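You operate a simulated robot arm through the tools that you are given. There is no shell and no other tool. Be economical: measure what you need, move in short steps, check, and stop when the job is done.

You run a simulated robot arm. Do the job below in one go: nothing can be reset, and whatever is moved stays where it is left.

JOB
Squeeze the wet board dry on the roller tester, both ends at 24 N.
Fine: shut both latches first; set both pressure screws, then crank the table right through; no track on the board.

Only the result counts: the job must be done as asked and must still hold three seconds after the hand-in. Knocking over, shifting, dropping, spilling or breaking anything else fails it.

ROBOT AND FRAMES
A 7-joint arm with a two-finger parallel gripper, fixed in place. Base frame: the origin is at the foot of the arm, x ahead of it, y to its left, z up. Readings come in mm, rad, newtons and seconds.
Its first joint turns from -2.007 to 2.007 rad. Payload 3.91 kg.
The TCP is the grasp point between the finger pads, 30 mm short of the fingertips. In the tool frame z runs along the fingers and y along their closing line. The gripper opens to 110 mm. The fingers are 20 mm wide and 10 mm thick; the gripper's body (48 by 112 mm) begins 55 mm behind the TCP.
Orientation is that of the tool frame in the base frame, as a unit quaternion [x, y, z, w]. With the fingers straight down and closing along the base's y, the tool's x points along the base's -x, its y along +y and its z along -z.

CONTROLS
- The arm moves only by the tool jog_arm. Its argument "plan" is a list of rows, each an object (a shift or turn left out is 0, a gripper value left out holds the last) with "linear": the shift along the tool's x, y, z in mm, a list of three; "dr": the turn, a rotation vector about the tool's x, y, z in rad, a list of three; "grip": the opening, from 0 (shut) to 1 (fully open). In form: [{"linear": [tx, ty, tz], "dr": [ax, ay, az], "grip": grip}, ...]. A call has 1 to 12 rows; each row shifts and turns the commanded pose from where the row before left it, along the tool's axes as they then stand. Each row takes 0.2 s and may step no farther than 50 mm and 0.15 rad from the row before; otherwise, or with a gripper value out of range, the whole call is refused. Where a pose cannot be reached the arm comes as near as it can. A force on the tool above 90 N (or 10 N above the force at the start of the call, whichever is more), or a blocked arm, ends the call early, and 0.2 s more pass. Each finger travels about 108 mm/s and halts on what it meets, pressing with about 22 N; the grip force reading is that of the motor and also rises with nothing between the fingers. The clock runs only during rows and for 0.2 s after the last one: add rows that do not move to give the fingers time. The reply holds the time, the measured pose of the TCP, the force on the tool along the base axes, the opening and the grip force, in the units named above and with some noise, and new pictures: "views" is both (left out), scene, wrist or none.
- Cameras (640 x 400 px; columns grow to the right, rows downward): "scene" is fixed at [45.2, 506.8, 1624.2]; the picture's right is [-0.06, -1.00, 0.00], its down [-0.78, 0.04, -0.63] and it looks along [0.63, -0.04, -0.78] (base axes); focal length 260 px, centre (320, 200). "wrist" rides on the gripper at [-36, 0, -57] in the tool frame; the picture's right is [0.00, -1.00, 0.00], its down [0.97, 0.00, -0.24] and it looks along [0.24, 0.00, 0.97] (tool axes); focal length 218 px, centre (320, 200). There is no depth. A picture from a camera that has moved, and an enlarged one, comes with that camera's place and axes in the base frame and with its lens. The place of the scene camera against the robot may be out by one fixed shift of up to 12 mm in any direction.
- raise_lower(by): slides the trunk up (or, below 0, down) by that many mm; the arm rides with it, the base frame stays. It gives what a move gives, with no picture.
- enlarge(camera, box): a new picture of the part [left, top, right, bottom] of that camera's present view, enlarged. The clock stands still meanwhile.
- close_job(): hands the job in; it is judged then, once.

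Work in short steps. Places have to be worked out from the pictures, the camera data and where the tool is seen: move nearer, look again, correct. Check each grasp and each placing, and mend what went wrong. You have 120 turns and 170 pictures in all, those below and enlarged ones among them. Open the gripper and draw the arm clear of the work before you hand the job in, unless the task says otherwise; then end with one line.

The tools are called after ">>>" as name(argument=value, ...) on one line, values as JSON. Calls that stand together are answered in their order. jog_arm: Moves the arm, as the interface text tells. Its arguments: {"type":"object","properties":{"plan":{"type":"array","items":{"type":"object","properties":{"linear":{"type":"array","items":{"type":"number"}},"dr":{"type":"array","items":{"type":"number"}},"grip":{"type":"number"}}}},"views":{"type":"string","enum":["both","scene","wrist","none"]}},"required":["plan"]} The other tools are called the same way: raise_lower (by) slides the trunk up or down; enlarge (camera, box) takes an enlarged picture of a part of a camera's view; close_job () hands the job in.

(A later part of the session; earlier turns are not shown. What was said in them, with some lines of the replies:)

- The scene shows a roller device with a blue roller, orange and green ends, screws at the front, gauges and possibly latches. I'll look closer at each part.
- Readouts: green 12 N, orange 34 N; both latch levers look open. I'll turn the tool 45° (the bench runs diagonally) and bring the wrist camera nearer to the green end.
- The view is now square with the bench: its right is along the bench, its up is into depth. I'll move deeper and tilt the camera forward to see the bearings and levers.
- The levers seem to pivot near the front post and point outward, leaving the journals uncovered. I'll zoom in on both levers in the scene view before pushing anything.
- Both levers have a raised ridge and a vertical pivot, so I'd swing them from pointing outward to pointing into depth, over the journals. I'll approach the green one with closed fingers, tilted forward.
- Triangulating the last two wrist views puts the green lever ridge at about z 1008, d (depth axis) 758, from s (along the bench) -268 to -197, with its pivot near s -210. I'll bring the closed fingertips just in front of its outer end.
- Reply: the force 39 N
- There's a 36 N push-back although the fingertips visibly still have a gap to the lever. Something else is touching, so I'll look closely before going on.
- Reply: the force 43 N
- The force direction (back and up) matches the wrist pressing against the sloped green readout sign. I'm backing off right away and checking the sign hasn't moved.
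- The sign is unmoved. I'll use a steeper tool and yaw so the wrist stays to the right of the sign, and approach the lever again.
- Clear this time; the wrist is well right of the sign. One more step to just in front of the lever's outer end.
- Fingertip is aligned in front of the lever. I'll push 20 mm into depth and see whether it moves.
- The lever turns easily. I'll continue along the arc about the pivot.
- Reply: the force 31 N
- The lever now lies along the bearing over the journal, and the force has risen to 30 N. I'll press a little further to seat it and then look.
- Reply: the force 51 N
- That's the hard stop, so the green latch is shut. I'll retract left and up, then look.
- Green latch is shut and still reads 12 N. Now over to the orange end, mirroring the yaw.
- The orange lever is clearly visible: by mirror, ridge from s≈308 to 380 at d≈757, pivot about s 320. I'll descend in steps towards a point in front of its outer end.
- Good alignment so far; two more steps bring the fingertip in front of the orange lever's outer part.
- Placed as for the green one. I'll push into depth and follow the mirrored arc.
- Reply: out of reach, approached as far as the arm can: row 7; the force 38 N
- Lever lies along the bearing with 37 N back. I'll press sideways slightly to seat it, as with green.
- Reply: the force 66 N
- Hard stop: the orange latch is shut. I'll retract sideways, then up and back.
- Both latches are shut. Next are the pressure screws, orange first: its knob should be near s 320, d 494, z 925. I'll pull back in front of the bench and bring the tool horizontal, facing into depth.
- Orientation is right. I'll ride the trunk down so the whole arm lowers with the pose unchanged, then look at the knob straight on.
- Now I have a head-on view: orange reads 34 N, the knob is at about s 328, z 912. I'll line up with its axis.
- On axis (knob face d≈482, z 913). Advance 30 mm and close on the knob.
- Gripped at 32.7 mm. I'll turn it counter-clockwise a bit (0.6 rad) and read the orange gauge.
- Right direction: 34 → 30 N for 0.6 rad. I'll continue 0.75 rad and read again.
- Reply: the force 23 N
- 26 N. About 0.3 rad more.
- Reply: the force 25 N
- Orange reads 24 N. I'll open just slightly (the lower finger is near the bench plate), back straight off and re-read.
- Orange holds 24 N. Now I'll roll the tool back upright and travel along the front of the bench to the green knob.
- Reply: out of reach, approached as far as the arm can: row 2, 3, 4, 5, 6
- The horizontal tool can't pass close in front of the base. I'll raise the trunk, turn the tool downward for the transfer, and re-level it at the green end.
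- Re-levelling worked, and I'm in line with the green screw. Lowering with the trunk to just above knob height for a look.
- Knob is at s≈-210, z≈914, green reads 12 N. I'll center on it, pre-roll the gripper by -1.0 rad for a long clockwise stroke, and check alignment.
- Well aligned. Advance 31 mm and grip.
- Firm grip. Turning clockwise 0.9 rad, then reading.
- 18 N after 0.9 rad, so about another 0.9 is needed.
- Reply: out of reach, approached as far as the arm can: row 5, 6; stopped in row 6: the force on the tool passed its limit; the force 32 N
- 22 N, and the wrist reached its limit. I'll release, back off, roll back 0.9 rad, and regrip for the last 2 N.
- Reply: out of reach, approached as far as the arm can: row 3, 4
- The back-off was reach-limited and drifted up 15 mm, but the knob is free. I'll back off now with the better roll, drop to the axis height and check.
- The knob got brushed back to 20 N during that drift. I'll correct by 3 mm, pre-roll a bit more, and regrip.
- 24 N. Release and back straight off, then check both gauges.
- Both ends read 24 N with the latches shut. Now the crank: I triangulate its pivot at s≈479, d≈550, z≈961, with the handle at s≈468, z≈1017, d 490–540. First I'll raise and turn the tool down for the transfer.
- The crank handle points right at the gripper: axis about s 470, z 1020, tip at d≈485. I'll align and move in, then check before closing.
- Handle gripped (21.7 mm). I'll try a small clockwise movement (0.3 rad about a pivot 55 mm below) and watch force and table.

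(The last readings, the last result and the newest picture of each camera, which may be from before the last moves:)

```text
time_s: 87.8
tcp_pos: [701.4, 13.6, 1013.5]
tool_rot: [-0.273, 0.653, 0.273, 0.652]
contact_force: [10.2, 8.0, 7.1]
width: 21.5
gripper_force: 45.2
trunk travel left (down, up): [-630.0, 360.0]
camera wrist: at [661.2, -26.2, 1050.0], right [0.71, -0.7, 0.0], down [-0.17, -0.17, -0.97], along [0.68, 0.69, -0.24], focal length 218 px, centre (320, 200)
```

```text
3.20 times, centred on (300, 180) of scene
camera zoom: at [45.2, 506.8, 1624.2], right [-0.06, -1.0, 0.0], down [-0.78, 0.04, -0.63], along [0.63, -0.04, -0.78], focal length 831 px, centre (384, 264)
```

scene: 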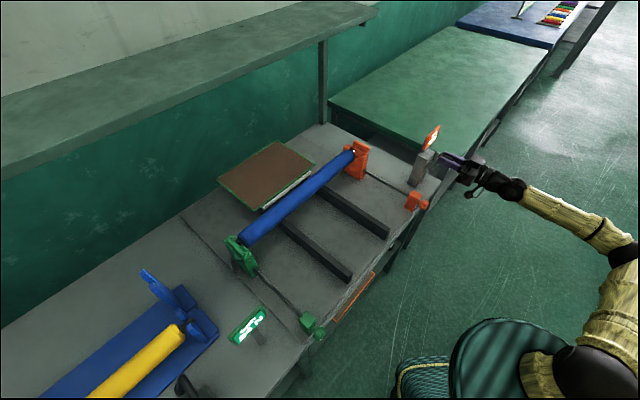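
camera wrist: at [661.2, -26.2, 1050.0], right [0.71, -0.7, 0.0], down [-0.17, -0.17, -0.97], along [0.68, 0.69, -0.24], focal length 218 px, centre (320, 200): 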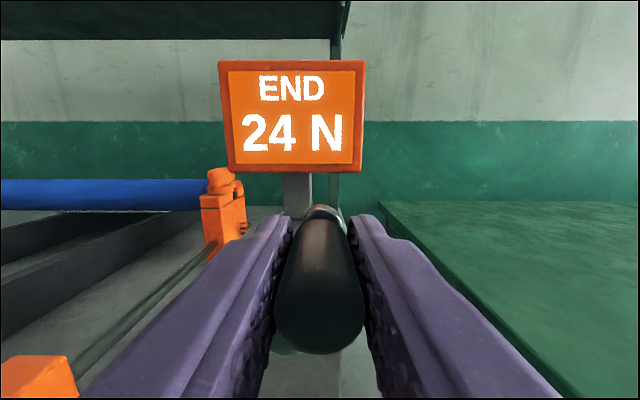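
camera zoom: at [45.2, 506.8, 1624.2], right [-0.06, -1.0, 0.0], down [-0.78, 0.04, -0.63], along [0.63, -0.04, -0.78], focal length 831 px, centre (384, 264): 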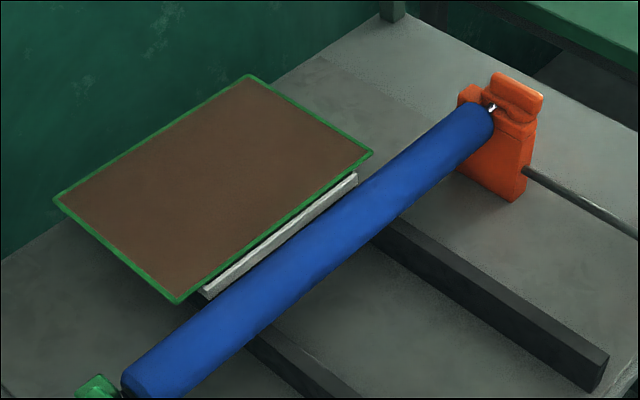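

It moves freely, and the table came about 5 mm toward the front, so clockwise is right. I'll now crank half a turn in 30° steps and check force and clearance.

>>> jog_arm(plan=[{"linear": [14.9, -23.65, 0]}, {"linear": [24.7, -13, 0]}, {"linear": [27.9, 1.07, 0]}, {"linear": [23.65, 14.9, 0]}, {"linear": [13, 24.7, 0]}, {"linear": [-1.07, 27.9, 0]}], views="both")

```text
time_s: 89.2
tcp_pos: [675.4, 37.3, 910.7]
tool_rot: [-0.275, 0.653, 0.275, 0.65]
contact_force: [-1.4, 5.2, -7.0]
width: 21.8
gripper_force: 45.0
trunk travel left (down, up): [-630.0, 360.0]
camera wrist: at [636.3, -1.7, 945.8], right [0.72, -0.7, 0.0], down [-0.17, -0.17, -0.97], along [0.68, 0.69, -0.24], focal length 218 px, centre (320, 200)
```

scene: 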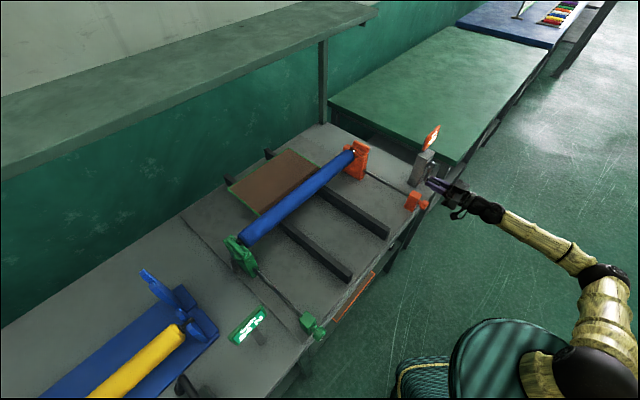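
wrist: 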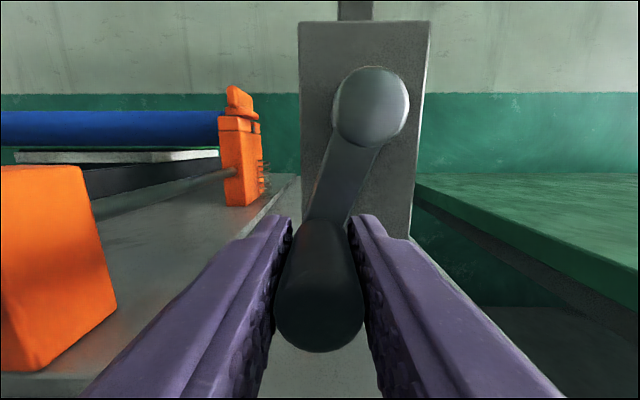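

Smooth with low forces, and the table is advancing under the roller. Full turn next.

>>> jog_arm(plan=[{"linear": [-14.9, 23.65, 0]}, {"linear": [-24.7, 13, 0]}, {"linear": [-27.9, -1.07, 0]}, {"linear": [-23.65, -14.9, 0]}, {"linear": [-13, -24.7, 0]}, {"linear": [1.07, -27.9, 0]}, {"linear": [14.9, -23.65, 0]}, {"linear": [24.7, -13, 0]}, {"linear": [27.9, 1.07, 0]}, {"linear": [23.65, 14.9, 0]}, {"linear": [13, 24.7, 0]}, {"linear": [-1.07, 27.9, 0]}], views="scene")

```text
time_s: 91.8
tcp_pos: [673.9, 39.4, 911.2]
tool_rot: [-0.276, 0.652, 0.276, 0.65]
contact_force: [-19.0, -6.8, -16.2]
width: 21.9
gripper_force: 44.6
trunk travel left (down, up): [-630.0, 360.0]
```

scene: 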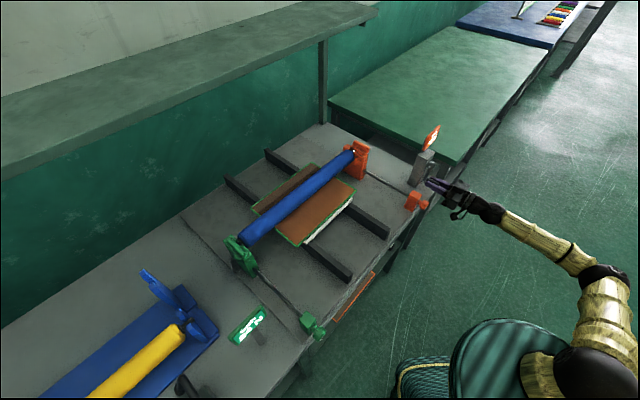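

The board is going through and the squeezed part comes out lighter. Another full turn without delay.

>>> jog_arm(plan=[{"linear": [-14.9, 23.65, 0]}, {"linear": [-24.7, 13, 0]}, {"linear": [-27.9, -1.07, 0]}, {"linear": [-23.65, -14.9, 0]}, {"linear": [-13, -24.7, 0]}, {"linear": [1.07, -27.9, 0]}, {"linear": [14.9, -23.65, 0]}, {"linear": [24.7, -13, 0]}, {"linear": [27.9, 1.07, 0]}, {"linear": [23.65, 14.9, 0]}, {"linear": [13, 24.7, 0]}, {"linear": [-1.07, 27.9, 0]}], views="scene")

```text
time_s: 94.4
tcp_pos: [674.1, 37.7, 909.6]
tool_rot: [-0.275, 0.652, 0.274, 0.651]
contact_force: [8.1, 8.8, 1.9]
width: 22.2
gripper_force: 45.1
trunk travel left (down, up): [-630.0, 360.0]
```

scene: 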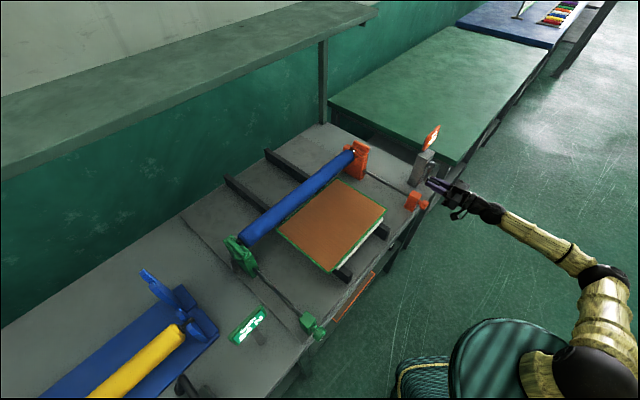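

The board is past the roller. I'll crank on up to half a turn until the table reaches its end.

>>> jog_arm(plan=[{"linear": [-14.9, 23.65, 0]}, {"linear": [-24.7, 13, 0]}, {"linear": [-27.9, -1.07, 0]}, {"linear": [0, 0, 0]}], views="both")

>>> enlarge(camera="scene", box=[220, 140, 420, 300])

```text
time_s: 95.4
tcp_pos: [651.2, 59.9, 977.5]
tool_rot: [-0.272, 0.653, 0.272, 0.652]
contact_force: [13.4, 8.0, -0.9]
width: 21.5
gripper_force: 44.6
trunk travel left (down, up): [-630.0, 360.0]
camera wrist: at [611.5, 21.3, 1013.1], right [0.71, -0.7, 0.0], down [-0.17, -0.17, -0.97], along [0.68, 0.69, -0.24], focal length 218 px, centre (320, 200)
```

scene: 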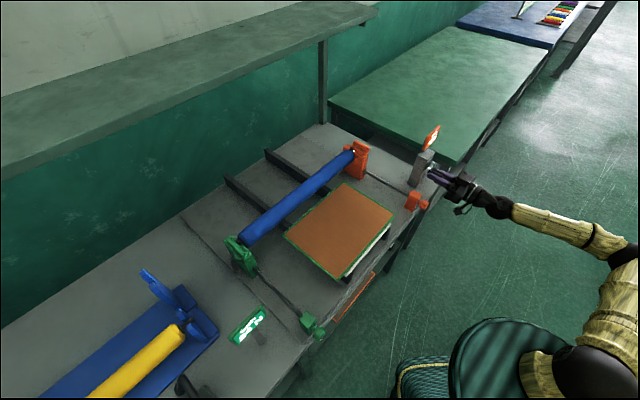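
wrist: 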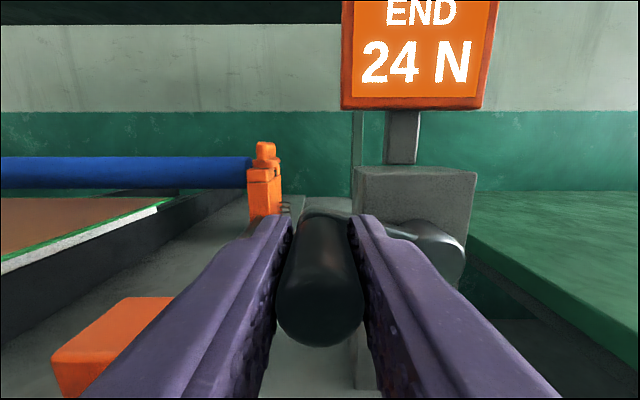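

```text
2.50 times, centred on (320, 220) of scene
camera zoom: at [45.2, 506.8, 1624.2], right [-0.06, -1.0, 0.0], down [-0.78, 0.04, -0.63], along [0.63, -0.04, -0.78], focal length 650 px, centre (320, 150)
```

zoom: 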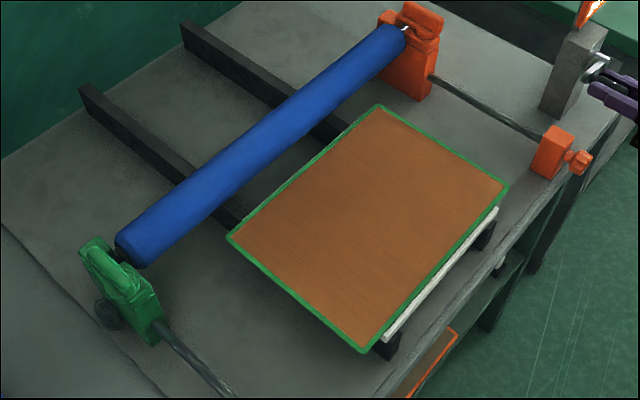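

The board is out and evenly light. I'll go on gently to find whether the table has reached its end stop.

>>> jog_arm(plan=[{"linear": [-12.8, -5.9, 0]}, {"linear": [-10.8, -9, 0]}, {"linear": [-8.15, -11.5, 0]}, {"linear": [0, 0, 0]}], views="scene")

>>> enlarge(camera="scene", box=[220, 140, 420, 300])

```text
time_s: 96.4
tcp_pos: [671.3, 42.1, 1010.4]
tool_rot: [-0.272, 0.654, 0.273, 0.651]
contact_force: [1.6, 1.5, -4.2]
width: 21.8
gripper_force: 44.7
trunk travel left (down, up): [-630.0, 360.0]
```

scene: 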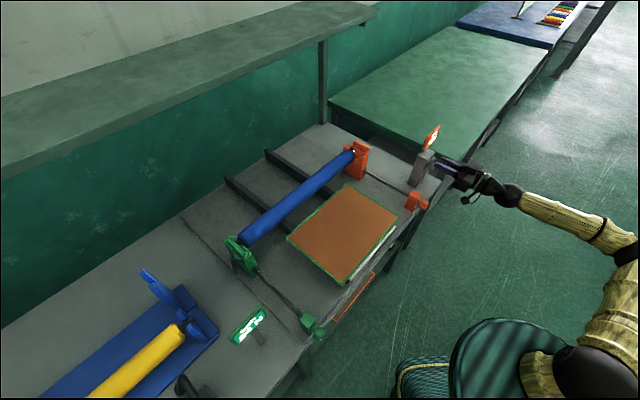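

```text
2.50 times, centred on (320, 220) of scene
camera zoom: at [45.2, 506.8, 1624.2], right [-0.06, -1.0, 0.0], down [-0.78, 0.04, -0.63], along [0.63, -0.04, -0.78], focal length 650 px, centre (320, 150)
```

zoom: 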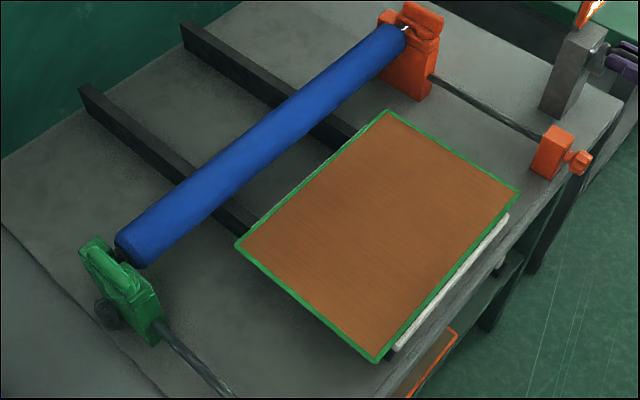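

Still free, at nearly three turns. I'll go on in small steps, watching for the stop.

>>> jog_arm(plan=[{"linear": [-4.9, -13.2, 0]}, {"linear": [-1.3, -14, 0]}, {"linear": [0, 0, 0]}], views="none")

>>> enlarge(camera="scene", box=[220, 140, 420, 300])

```text
time_s: 97.2
tcp_pos: [689.2, 25.0, 1016.1]
tool_rot: [-0.273, 0.652, 0.273, 0.652]
contact_force: [-5.2, 1.7, -2.3]
width: 21.7
gripper_force: 45.0
trunk travel left (down, up): [-630.0, 360.0]
```

```text
2.50 times, centred on (320, 220) of scene
camera zoom: at [45.2, 506.8, 1624.2], right [-0.06, -1.0, 0.0], down [-0.78, 0.04, -0.63], along [0.63, -0.04, -0.78], focal length 650 px, centre (320, 150)
```

zoom: 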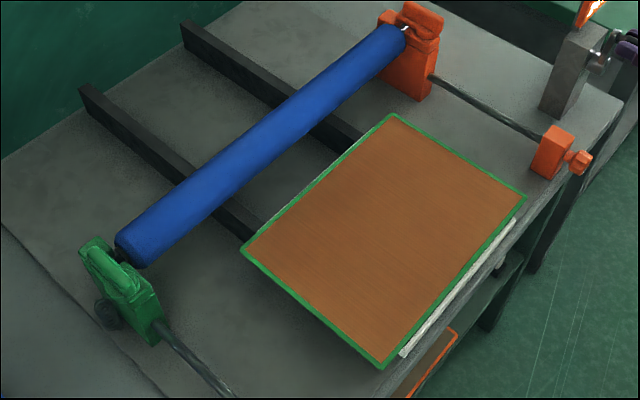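

>>> jog_arm(plan=[{"linear": [2.4, -13.9, 0]}, {"linear": [5.9, -12.8, 0]}, {"linear": [9, -10.8, 0]}, {"linear": [0, 0, 0]}], views="none")

>>> enlarge(camera="scene", box=[220, 140, 420, 300])

```text
time_s: 97.9
tcp_pos: [689.7, 24.8, 1013.8]
tool_rot: [-0.294, 0.644, 0.289, 0.644]
contact_force: [-46.6, 19.0, 13.3]
width: 24.1
gripper_force: 45.1
trunk travel left (down, up): [-630.0, 360.0]
stopped in row 3: the force on the tool passed its limit (the readings are from after the stop); the commanded pose is now the measured one
```

```text
2.50 times, centred on (320, 220) of scene
camera zoom: at [45.2, 506.8, 1624.2], right [-0.06, -1.0, 0.0], down [-0.78, 0.04, -0.63], along [0.63, -0.04, -0.78], focal length 650 px, centre (320, 150)
```

zoom: 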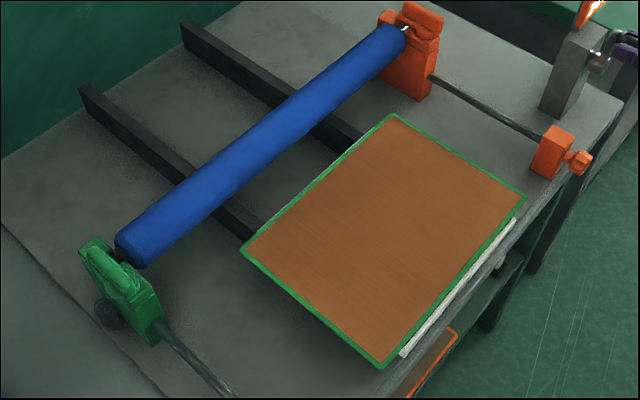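

That's the hard end stop at exactly three turns, board fully through. Release the handle and back straight off.

>>> jog_arm(plan=[{"grip": 0.5}, {"grip": 0.5}, {"grip": 0.5}, {"linear": [0, 0, -20]}, {"linear": [0, 0, -30]}, {"linear": [0, 0, -30]}, {"linear": [0, 0, -30]}, {"linear": [0, 0, 0]}], views="both")

>>> enlarge(camera="scene", box=[210, 120, 450, 350])

>>> enlarge(camera="scene", box=[400, 110, 460, 170])

>>> enlarge(camera="scene", box=[215, 300, 275, 350])

```text
time_s: 99.7
tcp_pos: [624.0, -64.0, 1007.1]
tool_rot: [-0.287, 0.649, 0.286, 0.644]
contact_force: [0.3, 0.2, 0.0]
width: 55.0
gripper_force: 0.1
trunk travel left (down, up): [-630.0, 360.0]
camera wrist: at [586.5, -104.8, 1043.4], right [0.74, -0.67, 0.0], down [-0.17, -0.18, -0.97], along [0.65, 0.72, -0.25], focal length 218 px, centre (320, 200)
```

scene: 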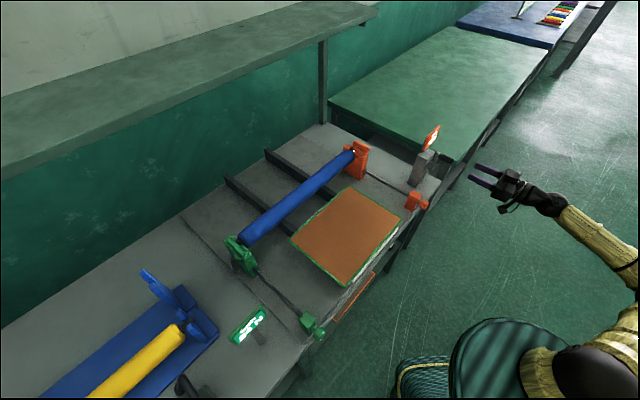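
wrist: 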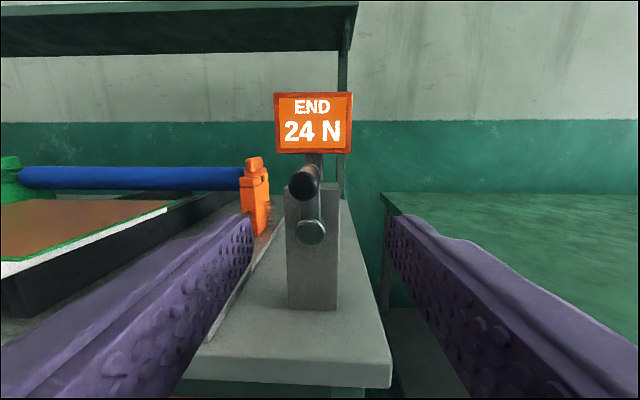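

```text
1.74 times, centred on (330, 235) of scene
camera zoom: at [45.2, 506.8, 1624.2], right [-0.06, -1.0, 0.0], down [-0.78, 0.04, -0.63], along [0.63, -0.04, -0.78], focal length 452 px, centre (303, 139)
```

zoom: 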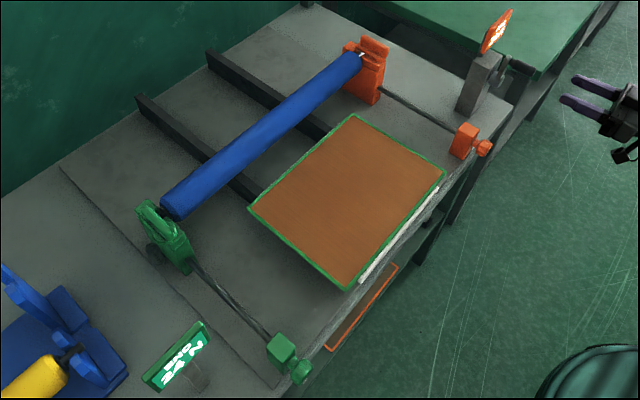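

```text
6.67 times, centred on (430, 140) of scene
camera zoom: at [45.2, 506.8, 1624.2], right [-0.06, -1.0, 0.0], down [-0.78, 0.04, -0.63], along [0.63, -0.04, -0.78], focal length 1732 px, centre (-413, 600)
```

zoom: 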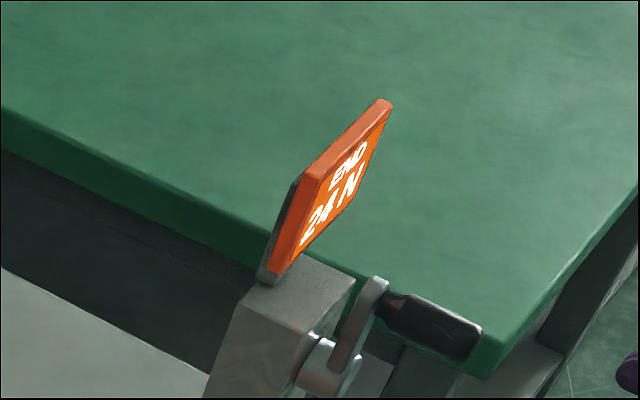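

```text
8.00 times, centred on (245, 325) of scene
camera zoom: at [45.2, 506.8, 1624.2], right [-0.06, -1.0, 0.0], down [-0.78, 0.04, -0.63], along [0.63, -0.04, -0.78], focal length 2079 px, centre (920, -800)
```

zoom: 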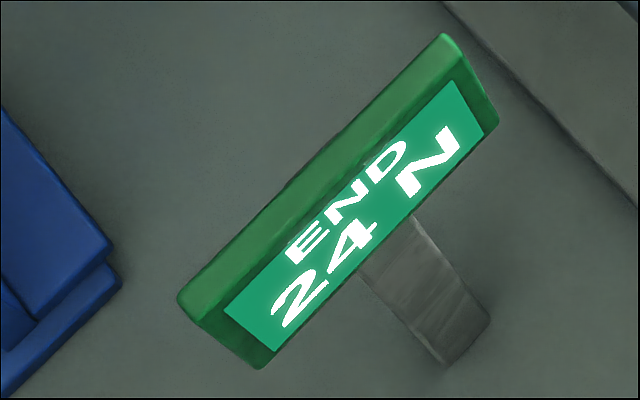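

Both gauges still read 24 N, both latches are shut, the board is through and evenly dry with no track visible, and the arm is clear with the gripper open. Handing in.

>>> close_job()

```text
The job is handed in.
```

The wet board is squeezed through the roller tester: both latches shut first, both ends set to 24 N and still reading 24 N afterwards, table cranked through to its end stop, and no track visible on the board. Early on, the wrist pressed against the green readout sign at about 40 N, but the sign did not move.
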